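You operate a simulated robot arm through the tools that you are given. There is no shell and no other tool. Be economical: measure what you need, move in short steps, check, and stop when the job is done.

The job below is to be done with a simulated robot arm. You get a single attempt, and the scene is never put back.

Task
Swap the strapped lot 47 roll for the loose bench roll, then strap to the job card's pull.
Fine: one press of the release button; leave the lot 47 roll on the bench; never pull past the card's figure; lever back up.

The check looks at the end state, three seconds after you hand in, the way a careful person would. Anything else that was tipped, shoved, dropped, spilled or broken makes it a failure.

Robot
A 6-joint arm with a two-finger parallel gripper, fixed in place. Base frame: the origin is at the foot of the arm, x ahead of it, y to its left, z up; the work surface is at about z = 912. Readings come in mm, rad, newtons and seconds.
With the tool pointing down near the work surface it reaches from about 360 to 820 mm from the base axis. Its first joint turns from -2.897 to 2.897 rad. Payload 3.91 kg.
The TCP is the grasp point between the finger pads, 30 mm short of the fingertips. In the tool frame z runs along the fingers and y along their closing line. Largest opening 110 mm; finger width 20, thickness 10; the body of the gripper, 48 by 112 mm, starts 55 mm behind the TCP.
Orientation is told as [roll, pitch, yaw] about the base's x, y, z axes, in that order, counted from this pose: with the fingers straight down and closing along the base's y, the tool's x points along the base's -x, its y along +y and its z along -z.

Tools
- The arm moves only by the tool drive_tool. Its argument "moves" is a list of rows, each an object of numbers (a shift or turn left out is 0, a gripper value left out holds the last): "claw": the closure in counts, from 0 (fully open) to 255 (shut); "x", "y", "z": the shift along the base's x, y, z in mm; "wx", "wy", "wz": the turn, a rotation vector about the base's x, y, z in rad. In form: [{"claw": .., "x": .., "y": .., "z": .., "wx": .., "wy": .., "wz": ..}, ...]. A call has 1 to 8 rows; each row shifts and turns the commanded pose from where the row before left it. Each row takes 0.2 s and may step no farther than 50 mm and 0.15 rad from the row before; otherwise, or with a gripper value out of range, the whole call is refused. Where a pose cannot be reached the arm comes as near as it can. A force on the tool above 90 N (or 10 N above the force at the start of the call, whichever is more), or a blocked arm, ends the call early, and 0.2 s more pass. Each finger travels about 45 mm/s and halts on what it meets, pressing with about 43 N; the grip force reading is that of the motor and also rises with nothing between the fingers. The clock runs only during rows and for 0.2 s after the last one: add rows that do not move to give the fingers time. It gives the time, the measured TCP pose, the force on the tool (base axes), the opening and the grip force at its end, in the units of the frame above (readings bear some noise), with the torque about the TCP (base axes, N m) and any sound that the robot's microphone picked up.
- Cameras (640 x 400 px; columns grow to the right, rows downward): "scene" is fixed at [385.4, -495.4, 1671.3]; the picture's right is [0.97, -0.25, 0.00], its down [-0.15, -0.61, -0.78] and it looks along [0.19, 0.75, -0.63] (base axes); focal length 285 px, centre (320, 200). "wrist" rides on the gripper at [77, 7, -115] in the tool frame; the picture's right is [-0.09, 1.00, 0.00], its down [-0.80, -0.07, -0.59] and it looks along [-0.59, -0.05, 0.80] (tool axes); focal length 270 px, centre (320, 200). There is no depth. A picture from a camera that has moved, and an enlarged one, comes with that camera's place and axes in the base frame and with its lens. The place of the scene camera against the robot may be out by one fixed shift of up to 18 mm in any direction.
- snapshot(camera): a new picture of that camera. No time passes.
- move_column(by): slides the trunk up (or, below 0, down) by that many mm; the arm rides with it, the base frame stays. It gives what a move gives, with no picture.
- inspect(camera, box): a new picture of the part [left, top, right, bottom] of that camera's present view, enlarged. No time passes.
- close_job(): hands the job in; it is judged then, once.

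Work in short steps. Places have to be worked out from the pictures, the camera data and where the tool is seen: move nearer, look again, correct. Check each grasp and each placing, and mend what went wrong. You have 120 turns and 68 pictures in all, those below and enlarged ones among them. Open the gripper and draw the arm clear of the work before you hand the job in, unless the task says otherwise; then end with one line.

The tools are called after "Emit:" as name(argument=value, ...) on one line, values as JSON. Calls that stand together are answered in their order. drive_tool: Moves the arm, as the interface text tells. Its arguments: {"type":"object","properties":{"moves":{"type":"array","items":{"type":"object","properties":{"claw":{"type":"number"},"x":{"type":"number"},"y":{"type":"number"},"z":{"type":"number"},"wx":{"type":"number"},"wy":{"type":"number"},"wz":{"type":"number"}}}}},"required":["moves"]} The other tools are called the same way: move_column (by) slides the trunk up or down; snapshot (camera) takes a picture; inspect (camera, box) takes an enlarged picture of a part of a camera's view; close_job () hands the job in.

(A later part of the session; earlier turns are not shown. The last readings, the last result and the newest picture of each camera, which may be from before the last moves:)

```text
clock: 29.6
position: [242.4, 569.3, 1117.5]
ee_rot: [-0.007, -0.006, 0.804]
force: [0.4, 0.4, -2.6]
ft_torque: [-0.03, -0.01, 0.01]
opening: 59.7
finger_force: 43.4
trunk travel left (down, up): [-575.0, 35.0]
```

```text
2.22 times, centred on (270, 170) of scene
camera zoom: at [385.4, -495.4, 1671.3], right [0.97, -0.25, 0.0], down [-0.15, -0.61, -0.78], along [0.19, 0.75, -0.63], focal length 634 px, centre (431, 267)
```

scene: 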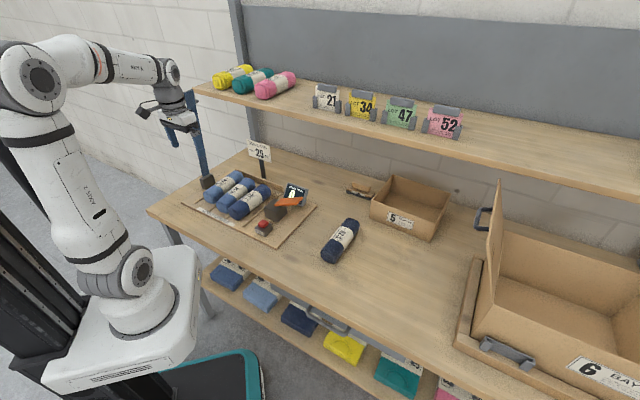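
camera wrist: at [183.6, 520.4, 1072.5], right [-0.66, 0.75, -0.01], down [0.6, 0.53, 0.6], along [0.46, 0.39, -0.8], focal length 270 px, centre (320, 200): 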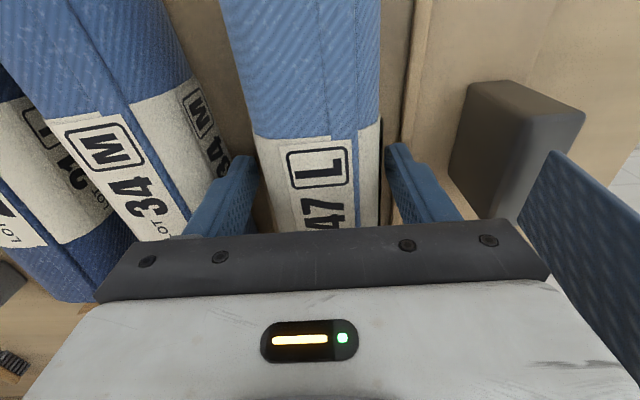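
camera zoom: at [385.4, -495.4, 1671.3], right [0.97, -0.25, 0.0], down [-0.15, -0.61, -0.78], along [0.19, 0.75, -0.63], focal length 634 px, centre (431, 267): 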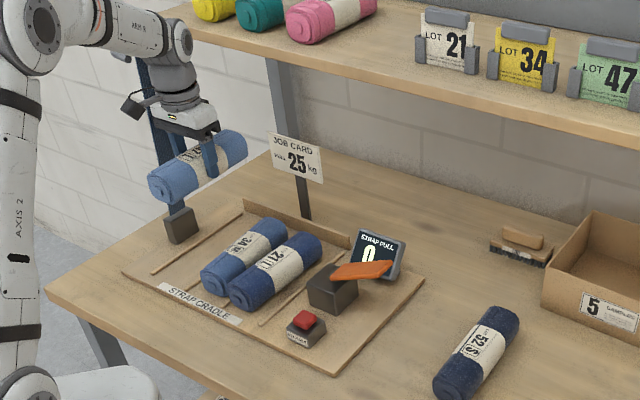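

Clean lift. Carrying it along the cradle's direction to the open bench patch between the cradle board and the loose roll, around (541, 223).

Emit:
drive_tool(moves=[{"x": 30, "y": -35}, {"x": 30, "y": -35}, {"x": 30, "y": -35}, {"x": 30, "y": -35}, {"x": 30, "y": -35}, {"x": 30, "y": -35}, {"x": 30, "y": -35}, {"x": 30, "y": -35}])

Emit:
drive_tool(moves=[{"x": 30, "y": -33}, {"x": 29, "y": -33}, {"z": -30}, {"z": -30}])

Emit:
snapshot(camera="wrist")

Emit:
inspect(camera="scene", box=[230, 130, 430, 290])

```text
clock: 31.4
position: [482.4, 289.7, 1117.7]
ee_rot: [-0.006, -0.004, 0.805]
force: [0.2, -0.1, -2.4]
ft_torque: [-0.02, 0.0, -0.02]
opening: 59.7
finger_force: 42.6
trunk travel left (down, up): [-575.0, 35.0]
```

```text
clock: 32.4
position: [542.7, 224.8, 1056.2]
ee_rot: [-0.007, -0.005, 0.804]
force: [0.8, -0.6, -3.6]
ft_torque: [-0.03, 0.0, -0.02]
opening: 59.3
finger_force: 42.9
trunk travel left (down, up): [-575.0, 35.0]
```

```text
29 pictures are left
camera wrist: at [484.3, 173.8, 1171.4], right [-0.66, 0.75, -0.01], down [0.6, 0.53, 0.6], along [0.46, 0.39, -0.8], focal length 270 px, centre (320, 200)
```

wrist: 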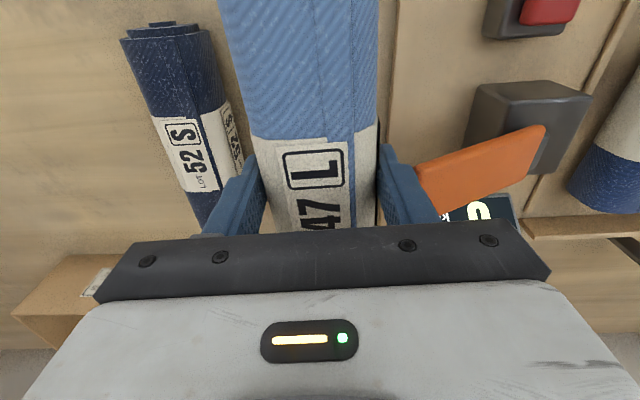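

```text
2.50 times, centred on (330, 210) of scene
camera zoom: at [385.4, -495.4, 1671.3], right [0.97, -0.25, 0.0], down [-0.15, -0.61, -0.78], along [0.19, 0.75, -0.63], focal length 713 px, centre (295, 175)
```

zoom: 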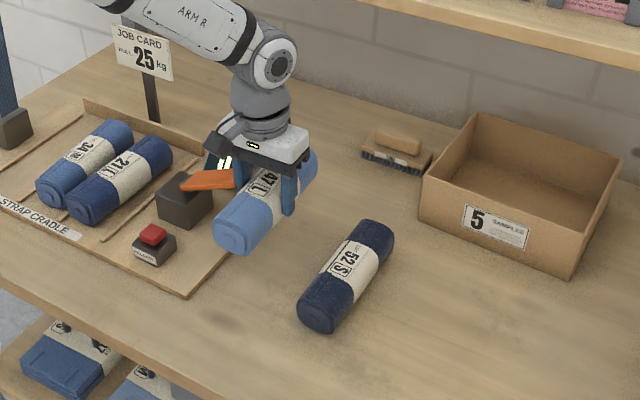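

This spot is too near the lever tip (~s −164), so I'll carry the roll over to the wide-open area on the far side of the loose roll, around (690, 46).

Emit:
drive_tool(moves=[{"z": 35}, {"x": 29.4, "y": -35.8}, {"x": 29.4, "y": -35.8}, {"x": 29.4, "y": -35.8}, {"x": 29.4, "y": -35.8}, {"x": 29.4, "y": -35.8}])

Emit:
snapshot(camera="wrist")

Emit:
inspect(camera="scene", box=[230, 130, 480, 330])

```text
clock: 33.8
position: [691.1, 43.1, 1092.9]
ee_rot: [-0.005, -0.005, 0.805]
force: [0.5, -0.7, -4.5]
ft_torque: [0.0, 0.01, 0.02]
opening: 59.5
finger_force: 42.8
trunk travel left (down, up): [-575.0, 35.0]
```

```text
27 pictures are left
camera wrist: at [632.4, -7.1, 1207.1], right [-0.66, 0.75, -0.01], down [0.6, 0.53, 0.6], along [0.45, 0.39, -0.8], focal length 270 px, centre (320, 200)
```

wrist: 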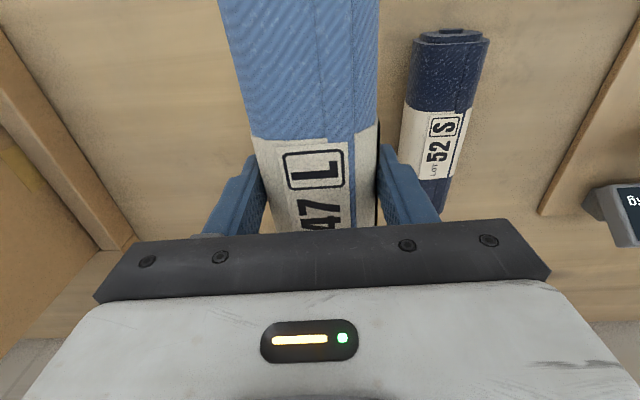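

```text
2.00 times, centred on (355, 230) of scene
camera zoom: at [385.4, -495.4, 1671.3], right [0.97, -0.25, 0.0], down [-0.15, -0.61, -0.78], along [0.19, 0.75, -0.63], focal length 570 px, centre (250, 140)
```

zoom: 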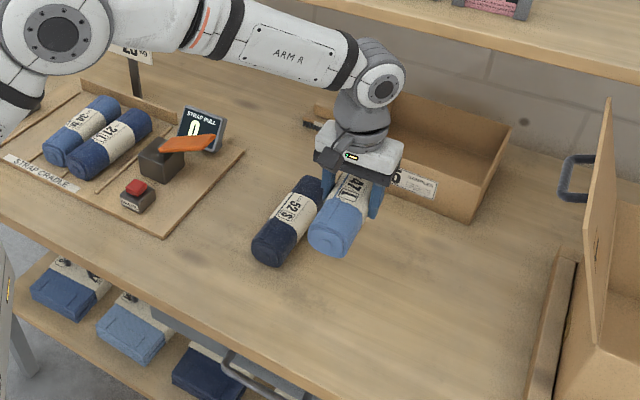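

Area beneath is clear. Lowering, then creeping to contact.

Emit:
drive_tool(moves=[{"z": -45}, {"z": -45}, {"z": -35}, {"z": -8}, {"z": -4}])

```text
clock: 35.0
position: [689.5, 45.2, 955.4]
ee_rot: [-0.007, -0.006, 0.806]
force: [0.3, 0.4, -2.8]
ft_torque: [-0.04, 0.01, -0.03]
opening: 59.5
finger_force: 42.2
trunk travel left (down, up): [-575.0, 35.0]
```

Emit:
drive_tool(moves=[{"z": -2}, {"z": -2}, {"z": -2}])

```text
clock: 35.8
position: [689.0, 44.8, 951.5]
ee_rot: [-0.007, -0.005, 0.804]
force: [-0.3, 0.2, -3.7]
ft_torque: [-0.03, 0.01, -0.01]
opening: 59.6
finger_force: 42.4
trunk travel left (down, up): [-575.0, 35.0]
```

Emit:
drive_tool(moves=[{"z": -1.5}, {"z": -1.5}])

```text
clock: 36.4
position: [689.8, 46.2, 947.0]
ee_rot: [-0.006, -0.005, 0.805]
force: [0.8, 0.7, -3.8]
ft_torque: [-0.02, 0.03, 0.01]
opening: 59.5
finger_force: 42.1
trunk travel left (down, up): [-575.0, 35.0]
```

Emit:
drive_tool(moves=[{"z": -1}, {"z": -1}])

Emit:
inspect(camera="scene", box=[320, 180, 440, 270])

```text
clock: 37.0
position: [689.7, 46.3, 946.5]
ee_rot: [-0.009, -0.008, 0.803]
force: [1.1, 0.3, 2.3]
ft_torque: [-0.09, 0.06, 0.06]
opening: 59.5
finger_force: 42.9
trunk travel left (down, up): [-575.0, 35.0]
```

```text
4.44 times, centred on (380, 225) of scene
camera zoom: at [385.4, -495.4, 1671.3], right [0.97, -0.25, 0.0], down [-0.15, -0.61, -0.78], along [0.19, 0.75, -0.63], focal length 1268 px, centre (53, 89)
```

zoom: 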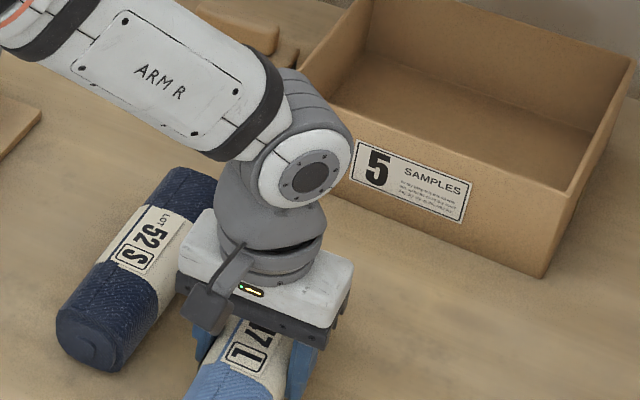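

Contact at TCP z≈946.5 (force turned positive). Opening slowly to 75 mm and rising.

Emit:
drive_tool(moves=[{"claw": 110}, {"claw": 85}, {}, {"z": 10}, {"z": 40}, {"z": 45}, {"z": 45}])

Emit:
snapshot(camera="wrist")

```text
clock: 38.5
position: [688.5, 46.3, 1086.8]
ee_rot: [-0.008, -0.003, 0.805]
force: [0.3, 0.4, -0.5]
ft_torque: [0.0, -0.01, 0.02]
opening: 73.8
finger_force: 0.1
trunk travel left (down, up): [-575.0, 35.0]
```

```text
24 pictures are left
camera wrist: at [629.0, -5.3, 1200.9], right [-0.66, 0.75, -0.01], down [0.6, 0.53, 0.6], along [0.46, 0.39, -0.8], focal length 270 px, centre (320, 200)
```

wrist: 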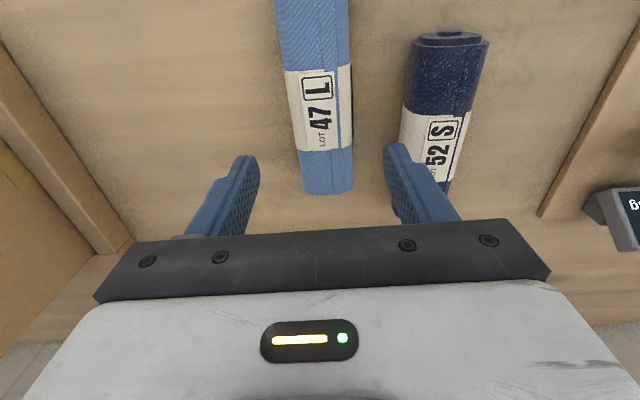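

Roll 47 sits stable on the bench. Moving over the loose roll 52 for alignment.

Emit:
drive_tool(moves=[{"x": -15.8, "y": 33.5}, {"x": -15.8, "y": 33.5}, {"x": -15.9, "y": 33.5}])

Emit:
snapshot(camera="wrist")

```text
clock: 39.4
position: [641.7, 147.1, 1084.0]
ee_rot: [-0.008, -0.007, 0.803]
force: [0.7, 0.2, 0.1]
ft_torque: [-0.01, -0.02, 0.0]
opening: 73.7
finger_force: 0.0
trunk travel left (down, up): [-575.0, 35.0]
```

```text
23 pictures are left
camera wrist: at [582.3, 96.1, 1200.2], right [-0.66, 0.75, -0.01], down [0.6, 0.53, 0.6], along [0.46, 0.39, -0.8], focal length 270 px, centre (320, 200)
```

wrist: 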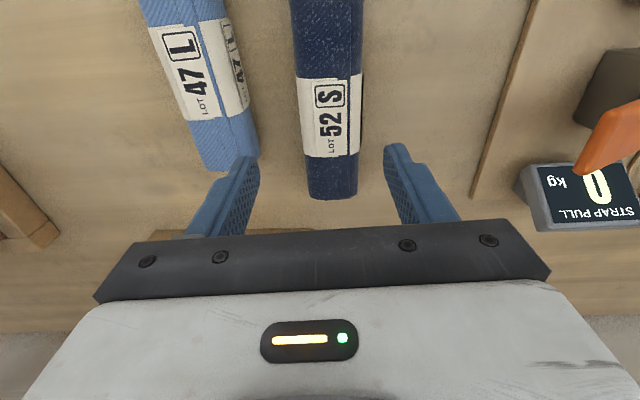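

Roll 52 is ~5 mm to one side and ~5 mm along. Correcting, turning slightly, and descending halfway.

Emit:
drive_tool(moves=[{"x": 0, "y": 6.5, "z": -30, "wz": -0.03}, {"z": -35}, {"z": -20}])

Emit:
snapshot(camera="wrist")

```text
clock: 40.1
position: [641.0, 151.7, 999.2]
ee_rot: [-0.007, -0.005, 0.773]
force: [0.6, -1.2, 0.0]
ft_torque: [0.02, -0.01, 0.03]
opening: 73.2
finger_force: 0.1
trunk travel left (down, up): [-575.0, 35.0]
```

```text
22 pictures are left
camera wrist: at [580.6, 104.0, 1114.3], right [-0.63, 0.77, -0.01], down [0.62, 0.51, 0.6], along [0.47, 0.38, -0.8], focal length 270 px, centre (320, 200)
```

wrist: 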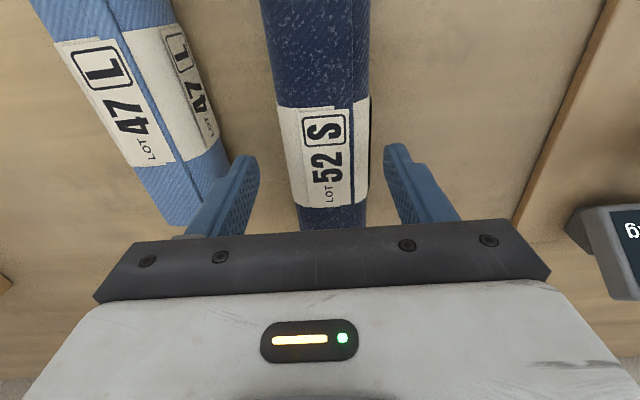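

Need ~3 mm more sideways. Then descend to bench-grip height (~948) and close.

Emit:
drive_tool(moves=[{"x": -2.2, "y": 2.2, "claw": 80}, {"z": -25}, {"z": -18}, {"z": -7}])

Emit:
snapshot(camera="wrist")

```text
clock: 41.1
position: [639.9, 155.6, 949.5]
ee_rot: [-0.006, -0.005, 0.774]
force: [-0.9, -0.4, -0.7]
ft_torque: [-0.03, -0.02, 0.02]
opening: 75.7
finger_force: 0.0
trunk travel left (down, up): [-575.0, 35.0]
```

```text
21 pictures are left
camera wrist: at [578.8, 106.1, 1064.5], right [-0.63, 0.77, -0.01], down [0.62, 0.51, 0.6], along [0.47, 0.38, -0.8], focal length 270 px, centre (320, 200)
```

wrist: 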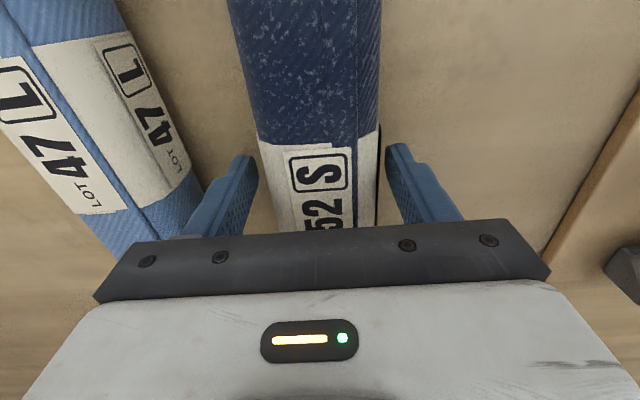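

Emit:
drive_tool(moves=[{"claw": 150}, {"claw": 255}, {}, {}, {"z": 15}, {"z": 40}, {"z": 45}, {"z": 45}])

```text
clock: 43.0
position: [637.7, 155.6, 1096.4]
ee_rot: [-0.006, -0.005, 0.775]
force: [-0.1, -0.5, -4.3]
ft_torque: [0.0, 0.03, -0.01]
opening: 59.6
finger_force: 43.2
trunk travel left (down, up): [-575.0, 35.0]
```

Roll 52 held. Carrying it to above the empty lane.

Emit:
drive_tool(moves=[{"z": 25}, {"x": -30.4, "y": 31.9}, {"x": -30.4, "y": 31.9}, {"x": -30.4, "y": 31.9}, {"x": -30.4, "y": 31.9}, {"x": -30.4, "y": 31.9}, {"x": -30.4, "y": 31.9}, {"x": -30.4, "y": 31.9}])

Emit:
drive_tool(moves=[{"x": -30.4, "y": 31.9}, {"x": -30.4, "y": 31.9}, {"x": -30.4, "y": 31.9}, {"x": -30.4, "y": 31.9, "wz": 0.015}, {"x": -30.4, "y": 31.9, "wz": 0.015}, {"x": -30, "y": 31}])

Emit:
snapshot(camera="wrist")

Emit:
inspect(camera="scene", box=[150, 80, 310, 240])

```text
clock: 44.8
position: [422.5, 379.8, 1119.9]
ee_rot: [-0.009, -0.005, 0.773]
force: [0.2, 0.3, -2.8]
ft_torque: [-0.05, 0.03, 0.02]
opening: 59.4
finger_force: 43.1
trunk travel left (down, up): [-575.0, 35.0]
```

```text
clock: 46.1
position: [244.0, 570.7, 1119.6]
ee_rot: [-0.01, -0.003, 0.804]
force: [-0.1, 0.0, -3.1]
ft_torque: [-0.05, 0.03, 0.0]
opening: 59.6
finger_force: 43.0
trunk travel left (down, up): [-575.0, 35.0]
```

```text
20 pictures are left
camera wrist: at [184.6, 520.1, 1234.7], right [-0.66, 0.75, -0.01], down [0.6, 0.53, 0.6], along [0.46, 0.39, -0.8], focal length 270 px, centre (320, 200)
```

wrist: 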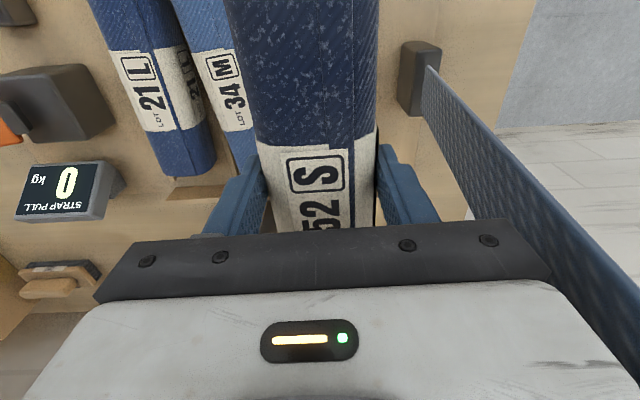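

```text
2.50 times, centred on (230, 160) of scene
camera zoom: at [385.4, -495.4, 1671.3], right [0.97, -0.25, 0.0], down [-0.15, -0.61, -0.78], along [0.19, 0.75, -0.63], focal length 713 px, centre (545, 300)
```

zoom: 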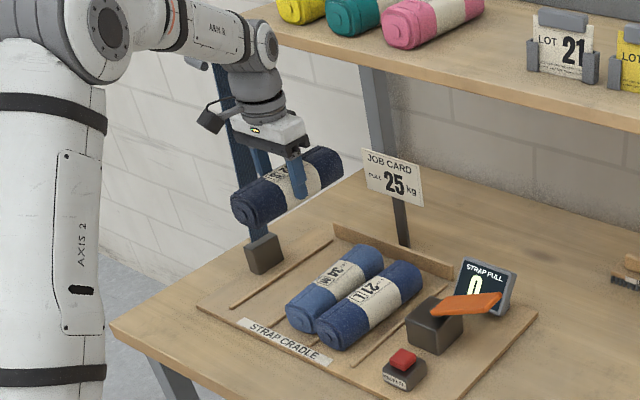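

Lined up. Lowering into the lane.

Emit:
drive_tool(moves=[{"x": -2, "z": -45}, {"z": -45}, {"z": -35}, {"z": -20}, {"z": -6}])

Emit:
snapshot(camera="wrist")

```text
clock: 47.4
position: [242.4, 571.2, 968.4]
ee_rot: [-0.006, -0.005, 0.804]
force: [0.6, 0.3, -3.7]
ft_torque: [-0.05, 0.03, -0.02]
opening: 59.6
finger_force: 42.8
trunk travel left (down, up): [-575.0, 35.0]
```

```text
18 pictures are left
camera wrist: at [183.1, 518.8, 1083.4], right [-0.66, 0.75, -0.01], down [0.6, 0.53, 0.6], along [0.46, 0.39, -0.8], focal length 270 px, centre (320, 200)
```

wrist: 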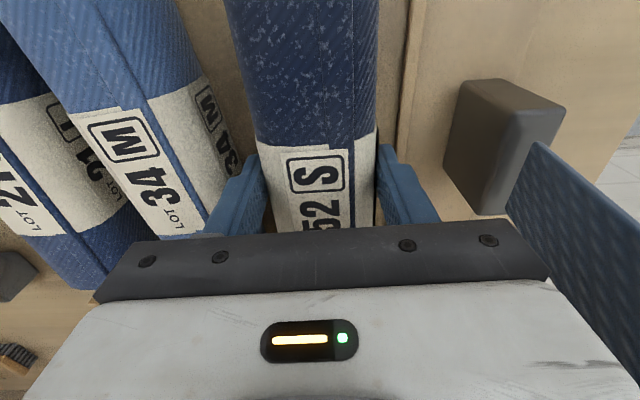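

Still clear of its neighbours. Creeping down to contact.

Emit:
drive_tool(moves=[{"z": -3}, {"z": -2}, {"z": -2}, {"z": -1}])

```text
clock: 48.4
position: [241.9, 568.3, 962.7]
ee_rot: [-0.007, -0.007, 0.804]
force: [0.4, 0.5, 3.5]
ft_torque: [-0.46, 0.48, -0.02]
opening: 59.2
finger_force: 42.4
trunk travel left (down, up): [-575.0, 35.0]
```

Contact at the near end first (slight pitch). One more millimetre, then release.

Emit:
drive_tool(moves=[{"z": -1}, {}])

Emit:
inspect(camera="scene", box=[180, 140, 290, 230])

```text
clock: 49.0
position: [242.1, 569.1, 961.8]
ee_rot: [-0.004, -0.009, 0.804]
force: [0.4, 2.3, 15.9]
ft_torque: [-0.73, 0.84, -0.07]
opening: 59.4
finger_force: 43.0
trunk travel left (down, up): [-575.0, 35.0]
```

```text
4.44 times, centred on (235, 185) of scene
camera zoom: at [385.4, -495.4, 1671.3], right [0.97, -0.25, 0.0], down [-0.15, -0.61, -0.78], along [0.19, 0.75, -0.63], focal length 1268 px, centre (698, 267)
```

zoom: 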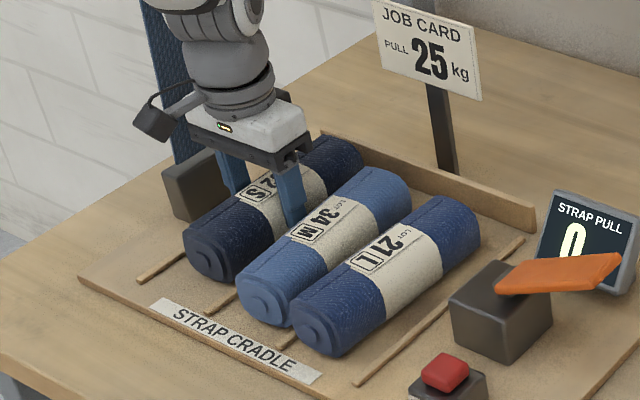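

Seated well in the lane behind the ridge. Releasing and rising straight up.

Emit:
drive_tool(moves=[{"claw": 110}, {"claw": 83}, {}, {"z": 12}, {"z": 35}, {"z": 45}, {"z": 45}])

Emit:
snapshot(camera="wrist")

```text
clock: 50.5
position: [240.3, 567.6, 1097.5]
ee_rot: [-0.009, -0.005, 0.805]
force: [-0.4, -0.6, -0.6]
ft_torque: [0.01, -0.03, -0.03]
opening: 74.5
finger_force: 0.0
trunk travel left (down, up): [-575.0, 35.0]
```

```text
16 pictures are left
camera wrist: at [181.3, 517.5, 1212.5], right [-0.66, 0.75, -0.01], down [0.6, 0.53, 0.6], along [0.46, 0.39, -0.8], focal length 270 px, centre (320, 200)
```

wrist: 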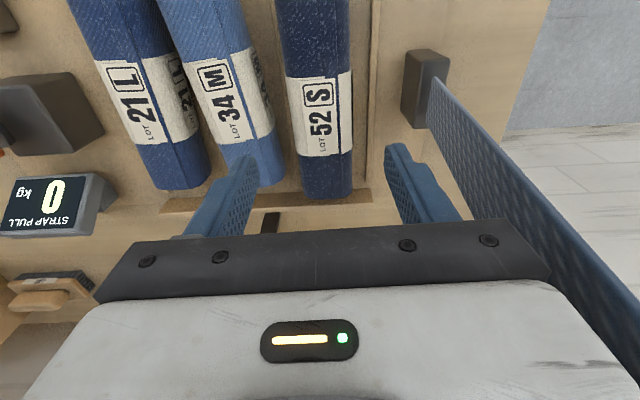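

Roll 52 is seated between the ridges. Now the strap: rise straight up and go above the handle for a look.

Emit:
drive_tool(moves=[{"z": 48}, {"z": 48}, {"z": 48}, {"z": 48}, {"z": 48}, {"z": 48, "claw": 165}, {"x": -40, "y": 12}, {"x": -40, "y": 12}])

Emit:
snapshot(camera="wrist")

```text
clock: 52.4
position: [160.0, 593.9, 1385.2]
ee_rot: [-0.009, -0.007, 0.803]
force: [-0.1, 0.7, -0.7]
ft_torque: [-0.05, 0.03, -0.04]
opening: 38.4
finger_force: 0.1
trunk travel left (down, up): [-575.0, 35.0]
```

```text
15 pictures are left
camera wrist: at [100.8, 543.3, 1500.1], right [-0.66, 0.76, -0.01], down [0.6, 0.53, 0.6], along [0.46, 0.39, -0.8], focal length 270 px, centre (320, 200)
```

wrist: 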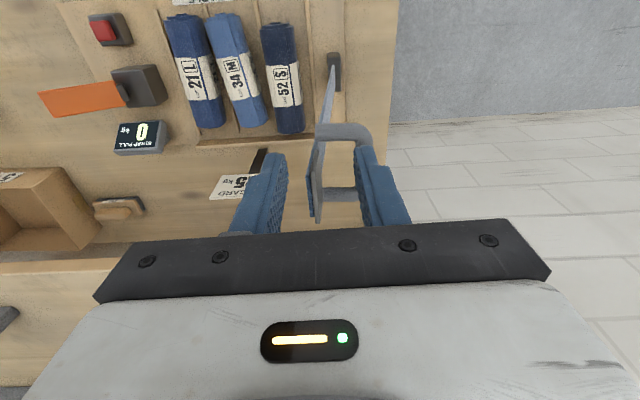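

Handle bar is at about (160, 645, 1285) with the strap upright. I was near the arm's reach limit, so I'll raise the trunk 35 mm to help.

Emit:
move_column(by=35)

Emit:
drive_tool(moves=[{"x": -4, "y": 25, "z": -15, "wx": -0.05, "wy": -0.05, "claw": 165}, {"x": -4, "y": 25, "z": -15, "wx": -0.05, "wy": -0.05}, {"x": -3, "y": 8, "z": -15, "wx": -0.04, "wy": -0.04}])

Emit:
snapshot(camera="wrist")

```text
clock: 53.1
position: [159.6, 593.0, 1419.6]
ee_rot: [-0.006, -0.004, 0.804]
force: [-0.9, -0.1, -0.9]
ft_torque: [0.0, -0.03, -0.02]
opening: 38.8
finger_force: 0.1
trunk travel left (down, up): [-610.0, 0.0]
```

```text
clock: 53.9
position: [146.2, 637.4, 1368.1]
ee_rot: [-0.205, -0.003, 0.807]
force: [-0.4, 0.8, -0.2]
ft_torque: [-0.06, -0.01, 0.0]
opening: 38.9
finger_force: 0.1
out of reach, approached as far as the arm can: row 2, 3
trunk travel left (down, up): [-610.0, 0.0]
```

```text
14 pictures are left
camera wrist: at [72.7, 603.5, 1479.1], right [-0.64, 0.74, -0.2], down [0.52, 0.61, 0.6], along [0.57, 0.28, -0.77], focal length 270 px, centre (320, 200)
```

wrist: 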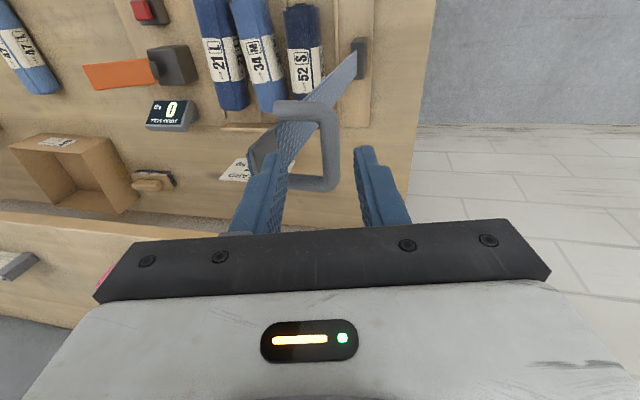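

The bar lies nearly between the fingers. Descending along the fingers in steps.

Emit:
drive_tool(moves=[{"x": 6, "y": -3.5, "z": -27}, {"x": 6, "y": -3.5, "z": -23}])

Emit:
snapshot(camera="wrist")

```text
clock: 54.5
position: [161.5, 629.3, 1319.6]
ee_rot: [-0.206, -0.004, 0.803]
force: [0.3, 0.6, 0.6]
ft_torque: [0.04, 0.0, 0.03]
opening: 38.9
finger_force: 0.0
trunk travel left (down, up): [-610.0, 0.0]
```

```text
13 pictures are left
camera wrist: at [84.9, 594.2, 1430.4], right [-0.64, 0.74, -0.2], down [0.52, 0.61, 0.6], along [0.57, 0.28, -0.78], focal length 270 px, centre (320, 200)
```

wrist: 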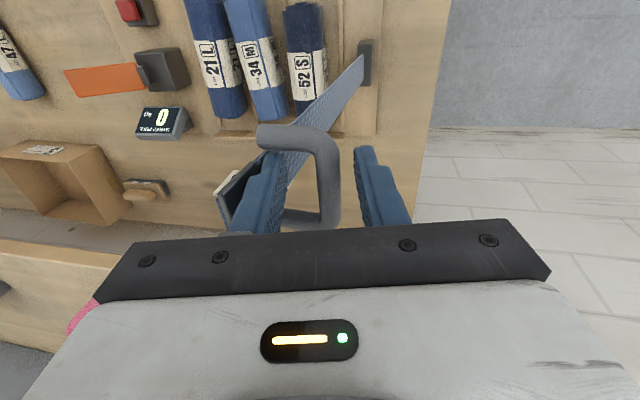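

The left finger is threading between strap and bar as intended. Down ~25 mm more and close.

Emit:
drive_tool(moves=[{"x": 3, "y": -1, "z": -13}, {"x": 3, "y": -1, "z": -12}, {"claw": 255}, {}, {}])

Emit:
snapshot(camera="wrist")

```text
clock: 55.7
position: [166.3, 626.7, 1294.3]
ee_rot: [-0.204, -0.001, 0.806]
force: [0.7, 0.0, 0.0]
ft_torque: [0.14, -0.13, -0.58]
opening: 13.3
finger_force: 44.5
trunk travel left (down, up): [-610.0, 0.0]
```

```text
12 pictures are left
camera wrist: at [91.1, 592.9, 1405.2], right [-0.64, 0.74, -0.2], down [0.52, 0.61, 0.6], along [0.57, 0.28, -0.78], focal length 270 px, centre (320, 200)
```

wrist: 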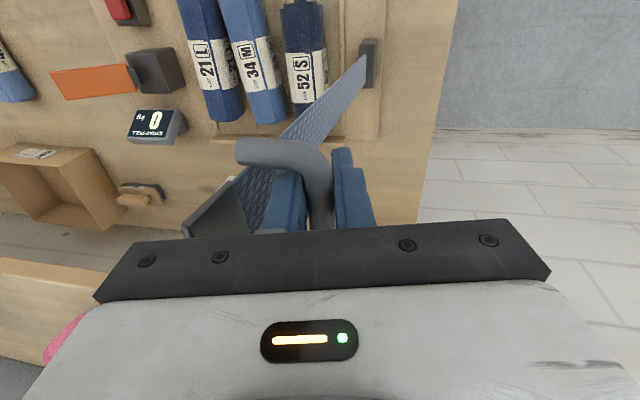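

Handle gripped (13.3 mm). Lowering along the fitted arc (centre refit R≈313), small segment first.

Emit:
drive_tool(moves=[{"x": 15.5, "y": -15.5, "z": 0, "wz": -0.01}, {"x": 15.5, "y": -15.5, "z": -1.7, "wz": -0.01}])

```text
clock: 56.3
position: [198.2, 595.4, 1291.9]
ee_rot: [-0.206, -0.001, 0.787]
force: [-0.5, -0.7, -5.1]
ft_torque: [0.08, -0.12, 0.1]
opening: 13.4
finger_force: 44.9
trunk travel left (down, up): [-610.0, 0.0]
```

Emit:
drive_tool(moves=[{"x": 15.3, "y": -15.3, "z": -3.5}, {"x": 15.1, "y": -15.1, "z": -5}, {"x": 14.8, "y": -14.8, "z": -6.5}, {"x": 14.6, "y": -14.6, "z": -7.6}])

```text
clock: 57.3
position: [256.2, 537.1, 1269.1]
ee_rot: [-0.207, -0.001, 0.786]
force: [-1.2, -1.4, 0.3]
ft_torque: [-0.05, 0.08, 0.01]
opening: 13.2
finger_force: 44.8
trunk travel left (down, up): [-610.0, 0.0]
```

Forces near zero; continuing.

Emit:
drive_tool(moves=[{"x": 14.2, "y": -14.2, "z": -8.5}, {"x": 13.7, "y": -13.7, "z": -10}, {"x": 13.1, "y": -13.1, "z": -11.5}, {"x": 12.5, "y": -12.5, "z": -12.7, "wx": 0.015, "wy": 0.015}, {"x": 11.8, "y": -11.8, "z": -14, "wx": 0.015, "wy": 0.015}, {"x": 11, "y": -11, "z": -15.2, "wx": 0.015, "wy": 0.015}])

```text
clock: 58.7
position: [330.5, 462.9, 1197.4]
ee_rot: [-0.136, -0.006, 0.783]
force: [-20.5, 15.9, 4.7]
ft_torque: [6.57, 2.68, 0.77]
opening: 12.5
finger_force: 44.8
trunk travel left (down, up): [-610.0, 0.0]
```

Torque jumped to ~7 N·m, so something is touching. Looking before going on.

Emit:
snapshot(camera="wrist")

Emit:
inspect(camera="scene", box=[180, 60, 320, 220])

```text
11 pictures are left
camera wrist: at [259.7, 424.6, 1310.9], right [-0.63, 0.76, -0.14], down [0.56, 0.57, 0.6], along [0.54, 0.31, -0.79], focal length 270 px, centre (320, 200)
```

wrist: 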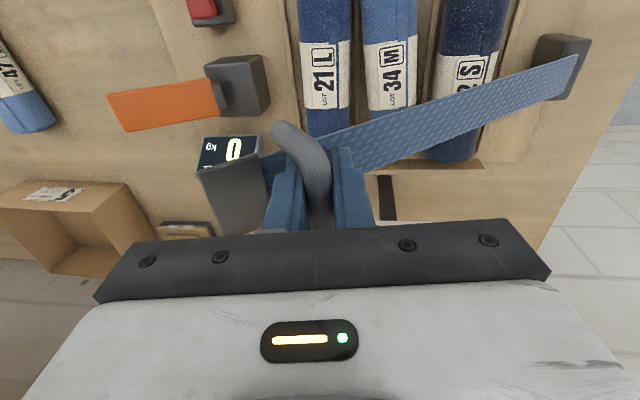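

```text
2.50 times, centred on (250, 140) of scene
camera zoom: at [385.4, -495.4, 1671.3], right [0.97, -0.25, 0.0], down [-0.15, -0.61, -0.78], along [0.19, 0.75, -0.63], focal length 713 px, centre (495, 350)
```

zoom: 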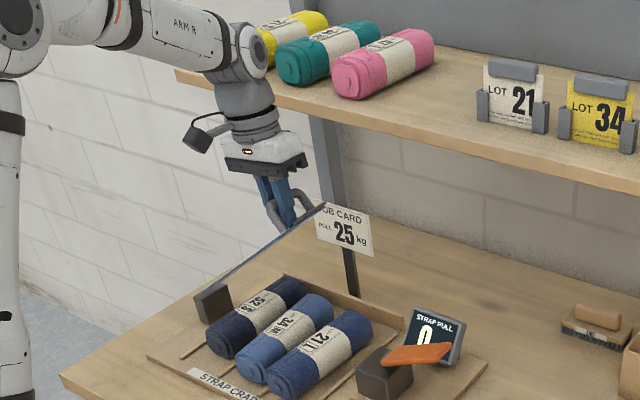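

The right fingertip is bearing on the strap because the tool isn't tilted with it. I'll tilt the tool toward perpendicular to the strap, holding position.

Emit:
drive_tool(moves=[{"x": -1.5, "y": 1.5, "wx": -0.07, "wy": -0.07}, {"x": -1, "y": 1, "wx": -0.07, "wy": -0.07}, {"wx": -0.07, "wy": -0.07}, {"wx": -0.07, "wy": -0.07}])

```text
clock: 59.7
position: [335.1, 458.2, 1194.0]
ee_rot: [-0.545, 0.006, 0.781]
force: [8.7, -6.6, 7.8]
ft_torque: [-0.9, 0.86, -0.56]
opening: 13.8
finger_force: 44.8
trunk travel left (down, up): [-610.0, 0.0]
```

Relieved. Continuing the arc with the tilt unwinding in step with the strap.

Emit:
drive_tool(moves=[{"x": 10.8, "y": -10.8, "z": -15.5, "wx": 0.041, "wy": 0.041}, {"x": 9.2, "y": -9.2, "z": -17.5, "wx": 0.041, "wy": 0.041}, {"x": 8.3, "y": -8.3, "z": -18.4, "wx": 0.041, "wy": 0.041}, {"x": 7.4, "y": -7.4, "z": -19.1, "wx": 0.041, "wy": 0.041}])

```text
clock: 60.7
position: [369.3, 424.7, 1126.6]
ee_rot: [-0.304, -0.003, 0.785]
force: [15.7, -14.2, 10.4]
ft_torque: [0.02, 0.17, -0.01]
opening: 13.3
finger_force: 45.4
trunk travel left (down, up): [-610.0, 0.0]
```

Emit:
drive_tool(moves=[{"x": 7.7, "y": -7.7, "z": -19.1, "wx": 0.038, "wy": 0.038}, {"x": 5.7, "y": -5.7, "z": -20.5, "wx": 0.038, "wy": 0.038}, {"x": 4.6, "y": -4.6, "z": -20.9, "wx": 0.038, "wy": 0.038}, {"x": 3.6, "y": -3.6, "z": -21.3, "wx": 0.038, "wy": 0.038}])

Emit:
inspect(camera="scene", box=[180, 120, 320, 240])

```text
clock: 61.7
position: [390.4, 403.0, 1044.7]
ee_rot: [-0.086, -0.001, 0.784]
force: [17.5, -24.7, 6.2]
ft_torque: [-0.21, 0.43, 0.01]
opening: 13.5
finger_force: 45.7
trunk travel left (down, up): [-610.0, 0.0]
```

```text
3.33 times, centred on (250, 180) of scene
camera zoom: at [385.4, -495.4, 1671.3], right [0.97, -0.25, 0.0], down [-0.15, -0.61, -0.78], along [0.19, 0.75, -0.63], focal length 951 px, centre (553, 267)
```

zoom: 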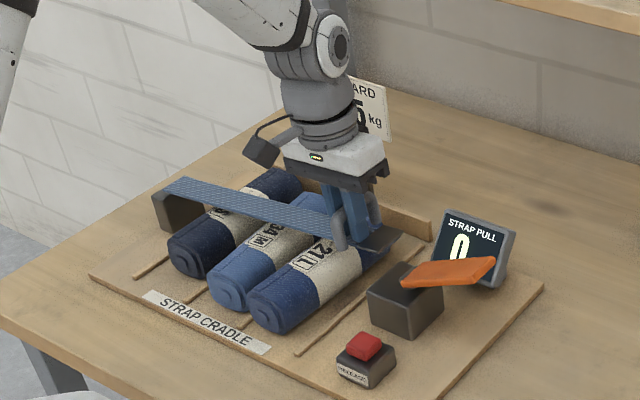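

Nearly closed. Last part slowly, bearing a bit more outward.

Emit:
drive_tool(moves=[{"x": 3.5, "y": -3.5, "z": -14, "wx": 0.025, "wy": 0.025}, {"x": 2, "y": -2, "z": -12, "wx": 0.02, "wy": 0.02}, {"x": 1, "y": -1, "z": -6, "wx": 0.01, "wy": 0.01}])

Emit:
inspect(camera="scene", box=[200, 140, 320, 240])

```text
clock: 62.5
position: [394.8, 398.0, 1013.0]
ee_rot: [-0.011, -0.001, 0.784]
force: [1.5, -8.6, 0.1]
ft_torque: [-0.06, 0.18, 0.06]
opening: 13.3
finger_force: 45.0
trunk travel left (down, up): [-610.0, 0.0]
```

```text
4.00 times, centred on (260, 190) of scene
camera zoom: at [385.4, -495.4, 1671.3], right [0.97, -0.25, 0.0], down [-0.15, -0.61, -0.78], along [0.19, 0.75, -0.63], focal length 1141 px, centre (560, 240)
```

zoom: 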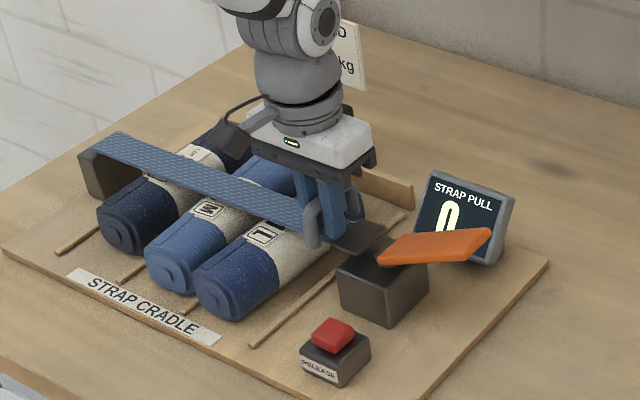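

Plate is almost on the buckle. Creeping down to feel the seat.

Emit:
drive_tool(moves=[{"x": 0.5, "y": -0.5, "z": -2}, {"z": -2}, {"z": -2}, {"z": -2}])

```text
clock: 63.5
position: [395.0, 398.2, 1007.6]
ee_rot: [-0.012, -0.003, 0.783]
force: [-1.6, -7.3, 12.4]
ft_torque: [-0.84, 0.88, 0.07]
opening: 13.3
finger_force: 45.4
trunk travel left (down, up): [-610.0, 0.0]
```

Contact. Pressing slightly more in case there is a latch.

Emit:
drive_tool(moves=[{"z": -1.5}, {"z": -1.5}, {}])

```text
clock: 64.3
position: [395.9, 398.8, 1006.5]
ee_rot: [-0.011, -0.012, 0.784]
force: [3.2, -8.2, 42.4]
ft_torque: [-0.27, 0.34, 0.01]
opening: 13.1
finger_force: 45.1
trunk travel left (down, up): [-610.0, 0.0]
```

Seated firmly (42 N). Easing off, opening and rising clear of the handle.

Emit:
drive_tool(moves=[{"z": 2.5}, {"claw": 155}, {"claw": 155}, {"claw": 155}, {"z": 25}, {"z": 45}, {"z": 40}])

Emit:
inspect(camera="scene", box=[200, 140, 320, 240])

```text
clock: 65.9
position: [395.4, 399.8, 1116.6]
ee_rot: [-0.012, -0.003, 0.786]
force: [0.6, 0.4, 0.3]
ft_torque: [0.02, -0.03, -0.02]
opening: 43.2
finger_force: 0.1
trunk travel left (down, up): [-610.0, 0.0]
```

```text
4.00 times, centred on (260, 190) of scene
camera zoom: at [385.4, -495.4, 1671.3], right [0.97, -0.25, 0.0], down [-0.15, -0.61, -0.78], along [0.19, 0.75, -0.63], focal length 1141 px, centre (560, 240)
```

zoom: 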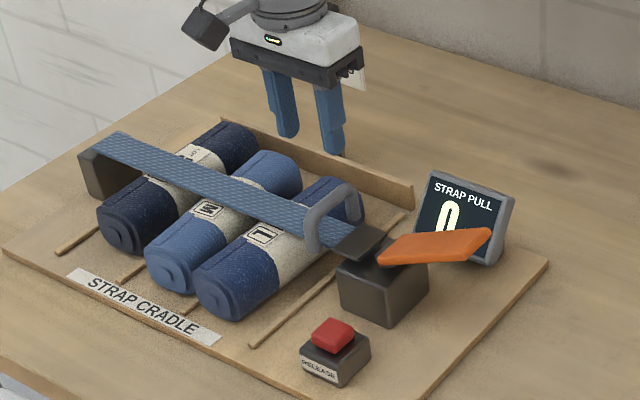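

The strap lies as it did originally. Now to the lever: its tip triangulates to about (522, 283, 1035). Moving with closed fingers to above a point just inside the tip.

Emit:
drive_tool(moves=[{"claw": 255, "x": 28.7, "y": -26.5}, {"x": 28.7, "y": -26.5}, {"x": 28.7, "y": -26.5}, {"x": 28.7, "y": -26.5}, {"z": -20}, {"z": -14}])

Emit:
snapshot(camera="wrist")

```text
clock: 67.3
position: [509.9, 292.1, 1080.7]
ee_rot: [-0.013, -0.002, 0.785]
force: [0.3, -0.5, -0.5]
ft_torque: [0.03, 0.02, -0.03]
opening: 0.0
finger_force: 37.9
trunk travel left (down, up): [-610.0, 0.0]
```

```text
6 pictures are left
camera wrist: at [450.1, 244.5, 1195.4], right [-0.64, 0.77, -0.01], down [0.61, 0.52, 0.6], along [0.46, 0.38, -0.8], focal length 270 px, centre (320, 200)
```

wrist: 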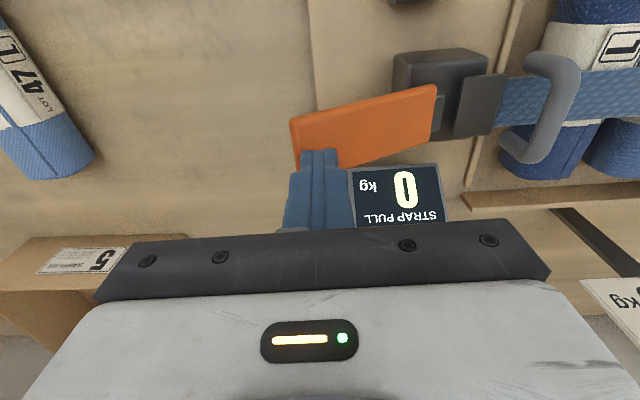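

The display is readable from here, and the fingertips sit over the lever near its tip. Creeping down to contact, listening for clicks.

Emit:
drive_tool(moves=[{"x": -2, "y": -2, "z": -8}, {"z": -4}, {"z": -3}, {"z": -3}])

```text
clock: 68.3
position: [508.4, 291.8, 1062.5]
ee_rot: [-0.012, -0.004, 0.787]
force: [-0.1, 1.3, 0.5]
ft_torque: [0.02, 0.02, 0.0]
opening: 0.0
finger_force: 37.6
trunk travel left (down, up): [-610.0, 0.0]
```

Emit:
drive_tool(moves=[{"z": -3}, {"z": -3}, {"z": -3}])

```text
clock: 69.1
position: [507.1, 291.8, 1053.1]
ee_rot: [-0.013, -0.002, 0.784]
force: [-0.1, -0.1, 1.5]
ft_torque: [-0.03, -0.06, 0.02]
opening: 0.0
finger_force: 38.1
trunk travel left (down, up): [-610.0, 0.0]
```

Emit:
drive_tool(moves=[{"z": -3}, {"z": -3}])

```text
clock: 69.7
position: [508.3, 290.3, 1046.9]
ee_rot: [-0.013, -0.001, 0.785]
force: [0.9, -0.7, 2.1]
ft_torque: [0.0, -0.01, -0.01]
opening: 0.1
finger_force: 38.1
trunk travel left (down, up): [-610.0, 0.0]
```

Emit:
drive_tool(moves=[{"z": -3}, {"z": -3}])

Emit:
snapshot(camera="wrist")

```text
clock: 70.3
position: [508.0, 290.1, 1041.5]
ee_rot: [-0.011, -0.002, 0.786]
force: [0.1, -0.4, 1.8]
ft_torque: [-0.05, -0.03, -0.03]
opening: 0.0
finger_force: 37.5
trunk travel left (down, up): [-610.0, 0.0]
```

```text
5 pictures are left
camera wrist: at [448.0, 242.2, 1156.8], right [-0.64, 0.77, -0.01], down [0.61, 0.52, 0.6], along [0.46, 0.38, -0.8], focal length 270 px, centre (320, 200)
```

wrist: 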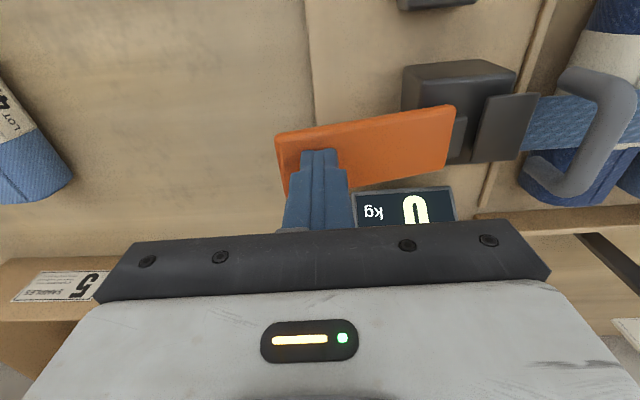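

Display still 0; the lever is moving down under a light spring. Continuing in small steps and listening.

Emit:
drive_tool(moves=[{"z": -3}, {"z": -3}])

Emit:
drive_tool(moves=[{"z": -3}, {"z": -3}])

```text
clock: 70.9
position: [507.5, 290.5, 1035.4]
ee_rot: [-0.013, -0.002, 0.784]
force: [0.2, -0.7, 3.5]
ft_torque: [-0.04, -0.07, -0.01]
opening: 0.0
finger_force: 38.1
trunk travel left (down, up): [-610.0, 0.0]
```

```text
clock: 71.5
position: [507.3, 290.1, 1029.7]
ee_rot: [-0.012, -0.002, 0.786]
force: [1.8, -1.0, 3.0]
ft_torque: [-0.05, -0.04, 0.02]
opening: 0.0
finger_force: 38.1
trunk travel left (down, up): [-610.0, 0.0]
```

Emit:
drive_tool(moves=[{"z": -3}, {"z": -3}])

Emit:
drive_tool(moves=[{"z": -3}, {"z": -3}])

```text
clock: 72.1
position: [507.5, 290.0, 1024.2]
ee_rot: [-0.012, -0.002, 0.785]
force: [2.3, -2.3, 3.0]
ft_torque: [-0.08, -0.08, -0.03]
opening: 0.0
finger_force: 37.8
trunk travel left (down, up): [-610.0, 0.0]
```

```text
clock: 72.7
position: [508.5, 291.4, 1018.9]
ee_rot: [-0.012, -0.003, 0.783]
force: [1.8, -1.0, 8.0]
ft_torque: [-0.07, 0.01, -0.02]
opening: 0.0
finger_force: 37.8
trunk travel left (down, up): [-610.0, 0.0]
```

Force rising slightly. Finer steps.

Emit:
drive_tool(moves=[{"z": -2}])

Emit:
drive_tool(moves=[{"z": -2}])

```text
clock: 73.1
position: [508.4, 291.0, 1018.6]
ee_rot: [-0.013, -0.007, 0.784]
force: [3.3, -0.8, 23.4]
ft_torque: [-0.07, 0.08, 0.01]
opening: 0.0
finger_force: 37.3
trunk travel left (down, up): [-610.0, 0.0]
```

```text
clock: 73.5
position: [508.1, 290.1, 1017.5]
ee_rot: [-0.012, -0.011, 0.783]
force: [5.8, -0.4, 41.9]
ft_torque: [-0.07, 0.15, -0.01]
opening: 0.0
finger_force: 37.3
trunk travel left (down, up): [-610.0, 0.0]
```

Hard stop, no click heard. Easing back up to let the lever return, then reading the display.

Emit:
drive_tool(moves=[{"z": 5}, {"z": 12}, {"z": 18}, {"z": 18}, {"z": 15}])

Emit:
snapshot(camera="wrist")

```text
clock: 74.7
position: [508.4, 289.6, 1080.8]
ee_rot: [-0.01, 0.0, 0.785]
force: [-0.5, -0.1, -0.1]
ft_torque: [-0.02, -0.03, 0.01]
opening: 0.1
finger_force: 37.5
trunk travel left (down, up): [-610.0, 0.0]
```

```text
4 pictures are left
camera wrist: at [447.9, 242.0, 1196.3], right [-0.64, 0.77, -0.01], down [0.61, 0.52, 0.6], along [0.46, 0.38, -0.8], focal length 270 px, centre (320, 200)
```

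wrist: 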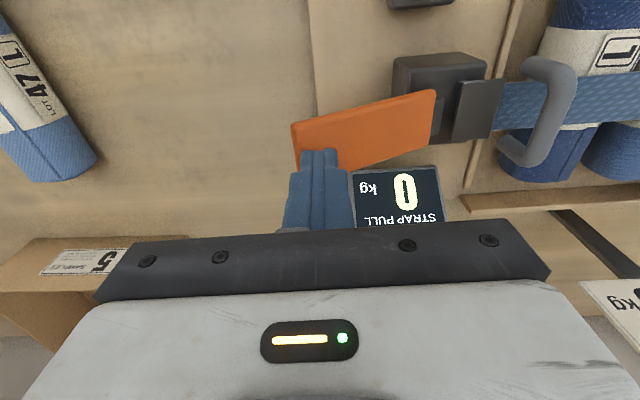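

The lever springs back by itself; display still 0. Either the strap end isn't fully engaged or the stroke needs more force. First I'll press the strap's end plate down over the buckle (≈(422, 378)) to make sure it's engaged.

Emit:
drive_tool(moves=[{"x": -22, "y": 22, "z": 5}, {"x": -22, "y": 22}, {"x": -22, "y": 22}, {"x": -20, "y": 22, "z": -15}, {"z": -20}, {"z": -15}])

```text
clock: 76.1
position: [421.6, 378.2, 1036.7]
ee_rot: [-0.012, 0.0, 0.783]
force: [-0.1, -0.4, -0.3]
ft_torque: [0.02, 0.01, -0.04]
opening: 0.0
finger_force: 37.7
trunk travel left (down, up): [-610.0, 0.0]
```

Emit:
drive_tool(moves=[{"z": -5}, {"z": -4}, {"z": -4}, {"z": -4}, {"z": -3}, {"z": -3}])

```text
clock: 77.5
position: [422.3, 378.9, 1013.8]
ee_rot: [-0.011, 0.0, 0.784]
force: [-0.5, 0.1, -0.7]
ft_torque: [0.01, 0.01, 0.01]
opening: 0.2
finger_force: 37.5
trunk travel left (down, up): [-610.0, 0.0]
```

Emit:
drive_tool(moves=[{"z": -3}, {"z": -3}, {"z": -3}, {"z": -3}])

```text
clock: 78.5
position: [421.2, 378.8, 1004.5]
ee_rot: [-0.012, -0.01, 0.784]
force: [2.0, -0.6, 27.7]
ft_torque: [-0.17, 0.12, 0.04]
opening: 0.0
finger_force: 37.8
trunk travel left (down, up): [-610.0, 0.0]
```

Emit:
drive_tool(moves=[{"z": -2}, {"z": -2}, {"z": -1}])

```text
clock: 79.3
position: [421.7, 378.3, 1003.6]
ee_rot: [-0.014, -0.017, 0.784]
force: [5.4, 0.9, 68.7]
ft_torque: [-0.32, 0.31, 0.03]
opening: 0.0
finger_force: 38.0
trunk travel left (down, up): [-610.0, 0.0]
```

No movement and no click, so the plate is solidly down. Back to the lever, this time pressing through the stop with more force.

Emit:
drive_tool(moves=[{"z": 30}, {"z": 45}, {"x": 22, "y": -22}, {"x": 22, "y": -22}, {"x": 22, "y": -22}, {"x": 24, "y": -24}, {"z": -10}])

Emit:
drive_tool(moves=[{"z": -10}, {"z": -8}, {"z": -8}, {"z": -8}, {"z": -6}, {"z": -6}])

```text
clock: 80.9
position: [512.0, 289.7, 1062.7]
ee_rot: [-0.013, -0.003, 0.786]
force: [0.5, 0.5, 0.1]
ft_torque: [0.02, -0.01, -0.02]
opening: 0.0
finger_force: 37.9
trunk travel left (down, up): [-610.0, 0.0]
```

```text
clock: 82.3
position: [512.9, 287.6, 1017.7]
ee_rot: [-0.011, -0.006, 0.784]
force: [0.0, -4.4, 18.0]
ft_torque: [-0.17, 0.1, 0.02]
opening: 0.2
finger_force: 37.3
trunk travel left (down, up): [-610.0, 0.0]
```

Emit:
drive_tool(moves=[{"z": -2}, {"z": -2}, {"z": -2}])

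```text
clock: 83.1
position: [511.6, 288.6, 1017.2]
ee_rot: [-0.015, -0.017, 0.783]
force: [8.4, -3.7, 64.6]
ft_torque: [-0.3, 0.29, 0.04]
opening: 0.0
finger_force: 37.7
trunk travel left (down, up): [-610.0, 0.0]
```

Hard stop again without a click. Rising again and taking an enlarged look at the display, plate and strap together.

Emit:
drive_tool(moves=[{"z": 8}, {"z": 15}, {"z": 20}, {"z": 26}])

Emit:
inspect(camera="wrist", box=[280, 20, 640, 245])

```text
clock: 84.1
position: [510.5, 287.8, 1079.3]
ee_rot: [-0.011, -0.002, 0.786]
force: [0.3, 0.6, 0.7]
ft_torque: [-0.01, -0.04, 0.0]
opening: 0.0
finger_force: 38.0
trunk travel left (down, up): [-610.0, 0.0]
```

```text
1.78 times, centred on (460, 132) of wrist
camera zoom: at [451.3, 240.1, 1193.3], right [-0.64, 0.77, -0.01], down [0.61, 0.52, 0.6], along [0.46, 0.38, -0.8], focal length 480 px, centre (71, 320)
```

zoom: 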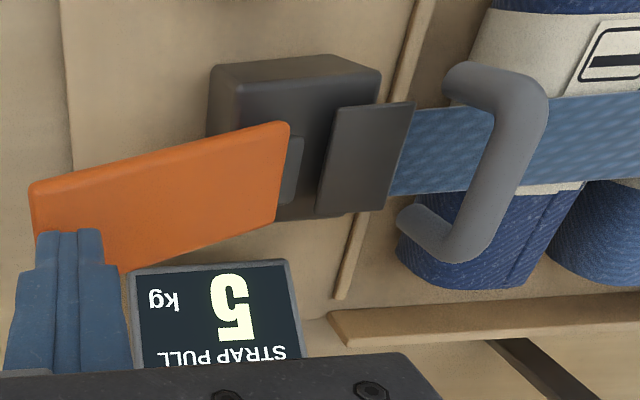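

The display now reads 5 kg: one stroke adds 5 kg now that the plate is engaged. Repeating an identical single stroke and reading again.

Emit:
drive_tool(moves=[{"z": -17}, {"z": -10}, {"z": -8}, {"z": -8}, {"z": -8}, {"z": -6}, {"z": -6}])

Emit:
drive_tool(moves=[{"z": -2}, {"z": -2}, {"z": -2}])

Emit:
drive_tool(moves=[{"z": 8}, {"z": 15}, {"z": 20}, {"z": 26}])

Emit:
inspect(camera="wrist", box=[280, 20, 640, 245])

```text
clock: 85.7
position: [512.7, 289.5, 1018.5]
ee_rot: [-0.014, -0.005, 0.784]
force: [1.0, -4.0, 20.0]
ft_torque: [-0.14, 0.17, 0.06]
opening: 0.0
finger_force: 37.6
trunk travel left (down, up): [-610.0, 0.0]
```

```text
clock: 86.5
position: [511.7, 287.7, 1016.2]
ee_rot: [-0.016, -0.016, 0.785]
force: [9.3, -5.1, 65.3]
ft_torque: [-0.33, 0.22, 0.02]
opening: 0.0
finger_force: 37.5
trunk travel left (down, up): [-610.0, 0.0]
```

```text
clock: 87.5
position: [511.1, 285.3, 1078.5]
ee_rot: [-0.011, 0.001, 0.784]
force: [-0.7, -0.7, -0.4]
ft_torque: [0.03, 0.0, 0.01]
opening: 0.1
finger_force: 38.0
trunk travel left (down, up): [-610.0, 0.0]
```

```text
1.78 times, centred on (460, 132) of wrist
camera zoom: at [451.0, 238.5, 1194.1], right [-0.64, 0.77, -0.01], down [0.61, 0.52, 0.6], along [0.46, 0.38, -0.8], focal length 480 px, centre (71, 320)
```

zoom: 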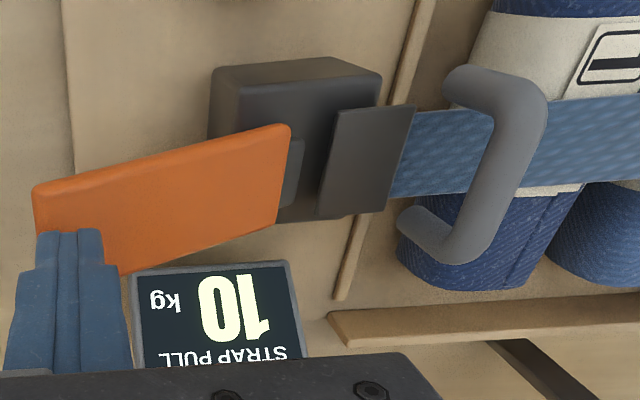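

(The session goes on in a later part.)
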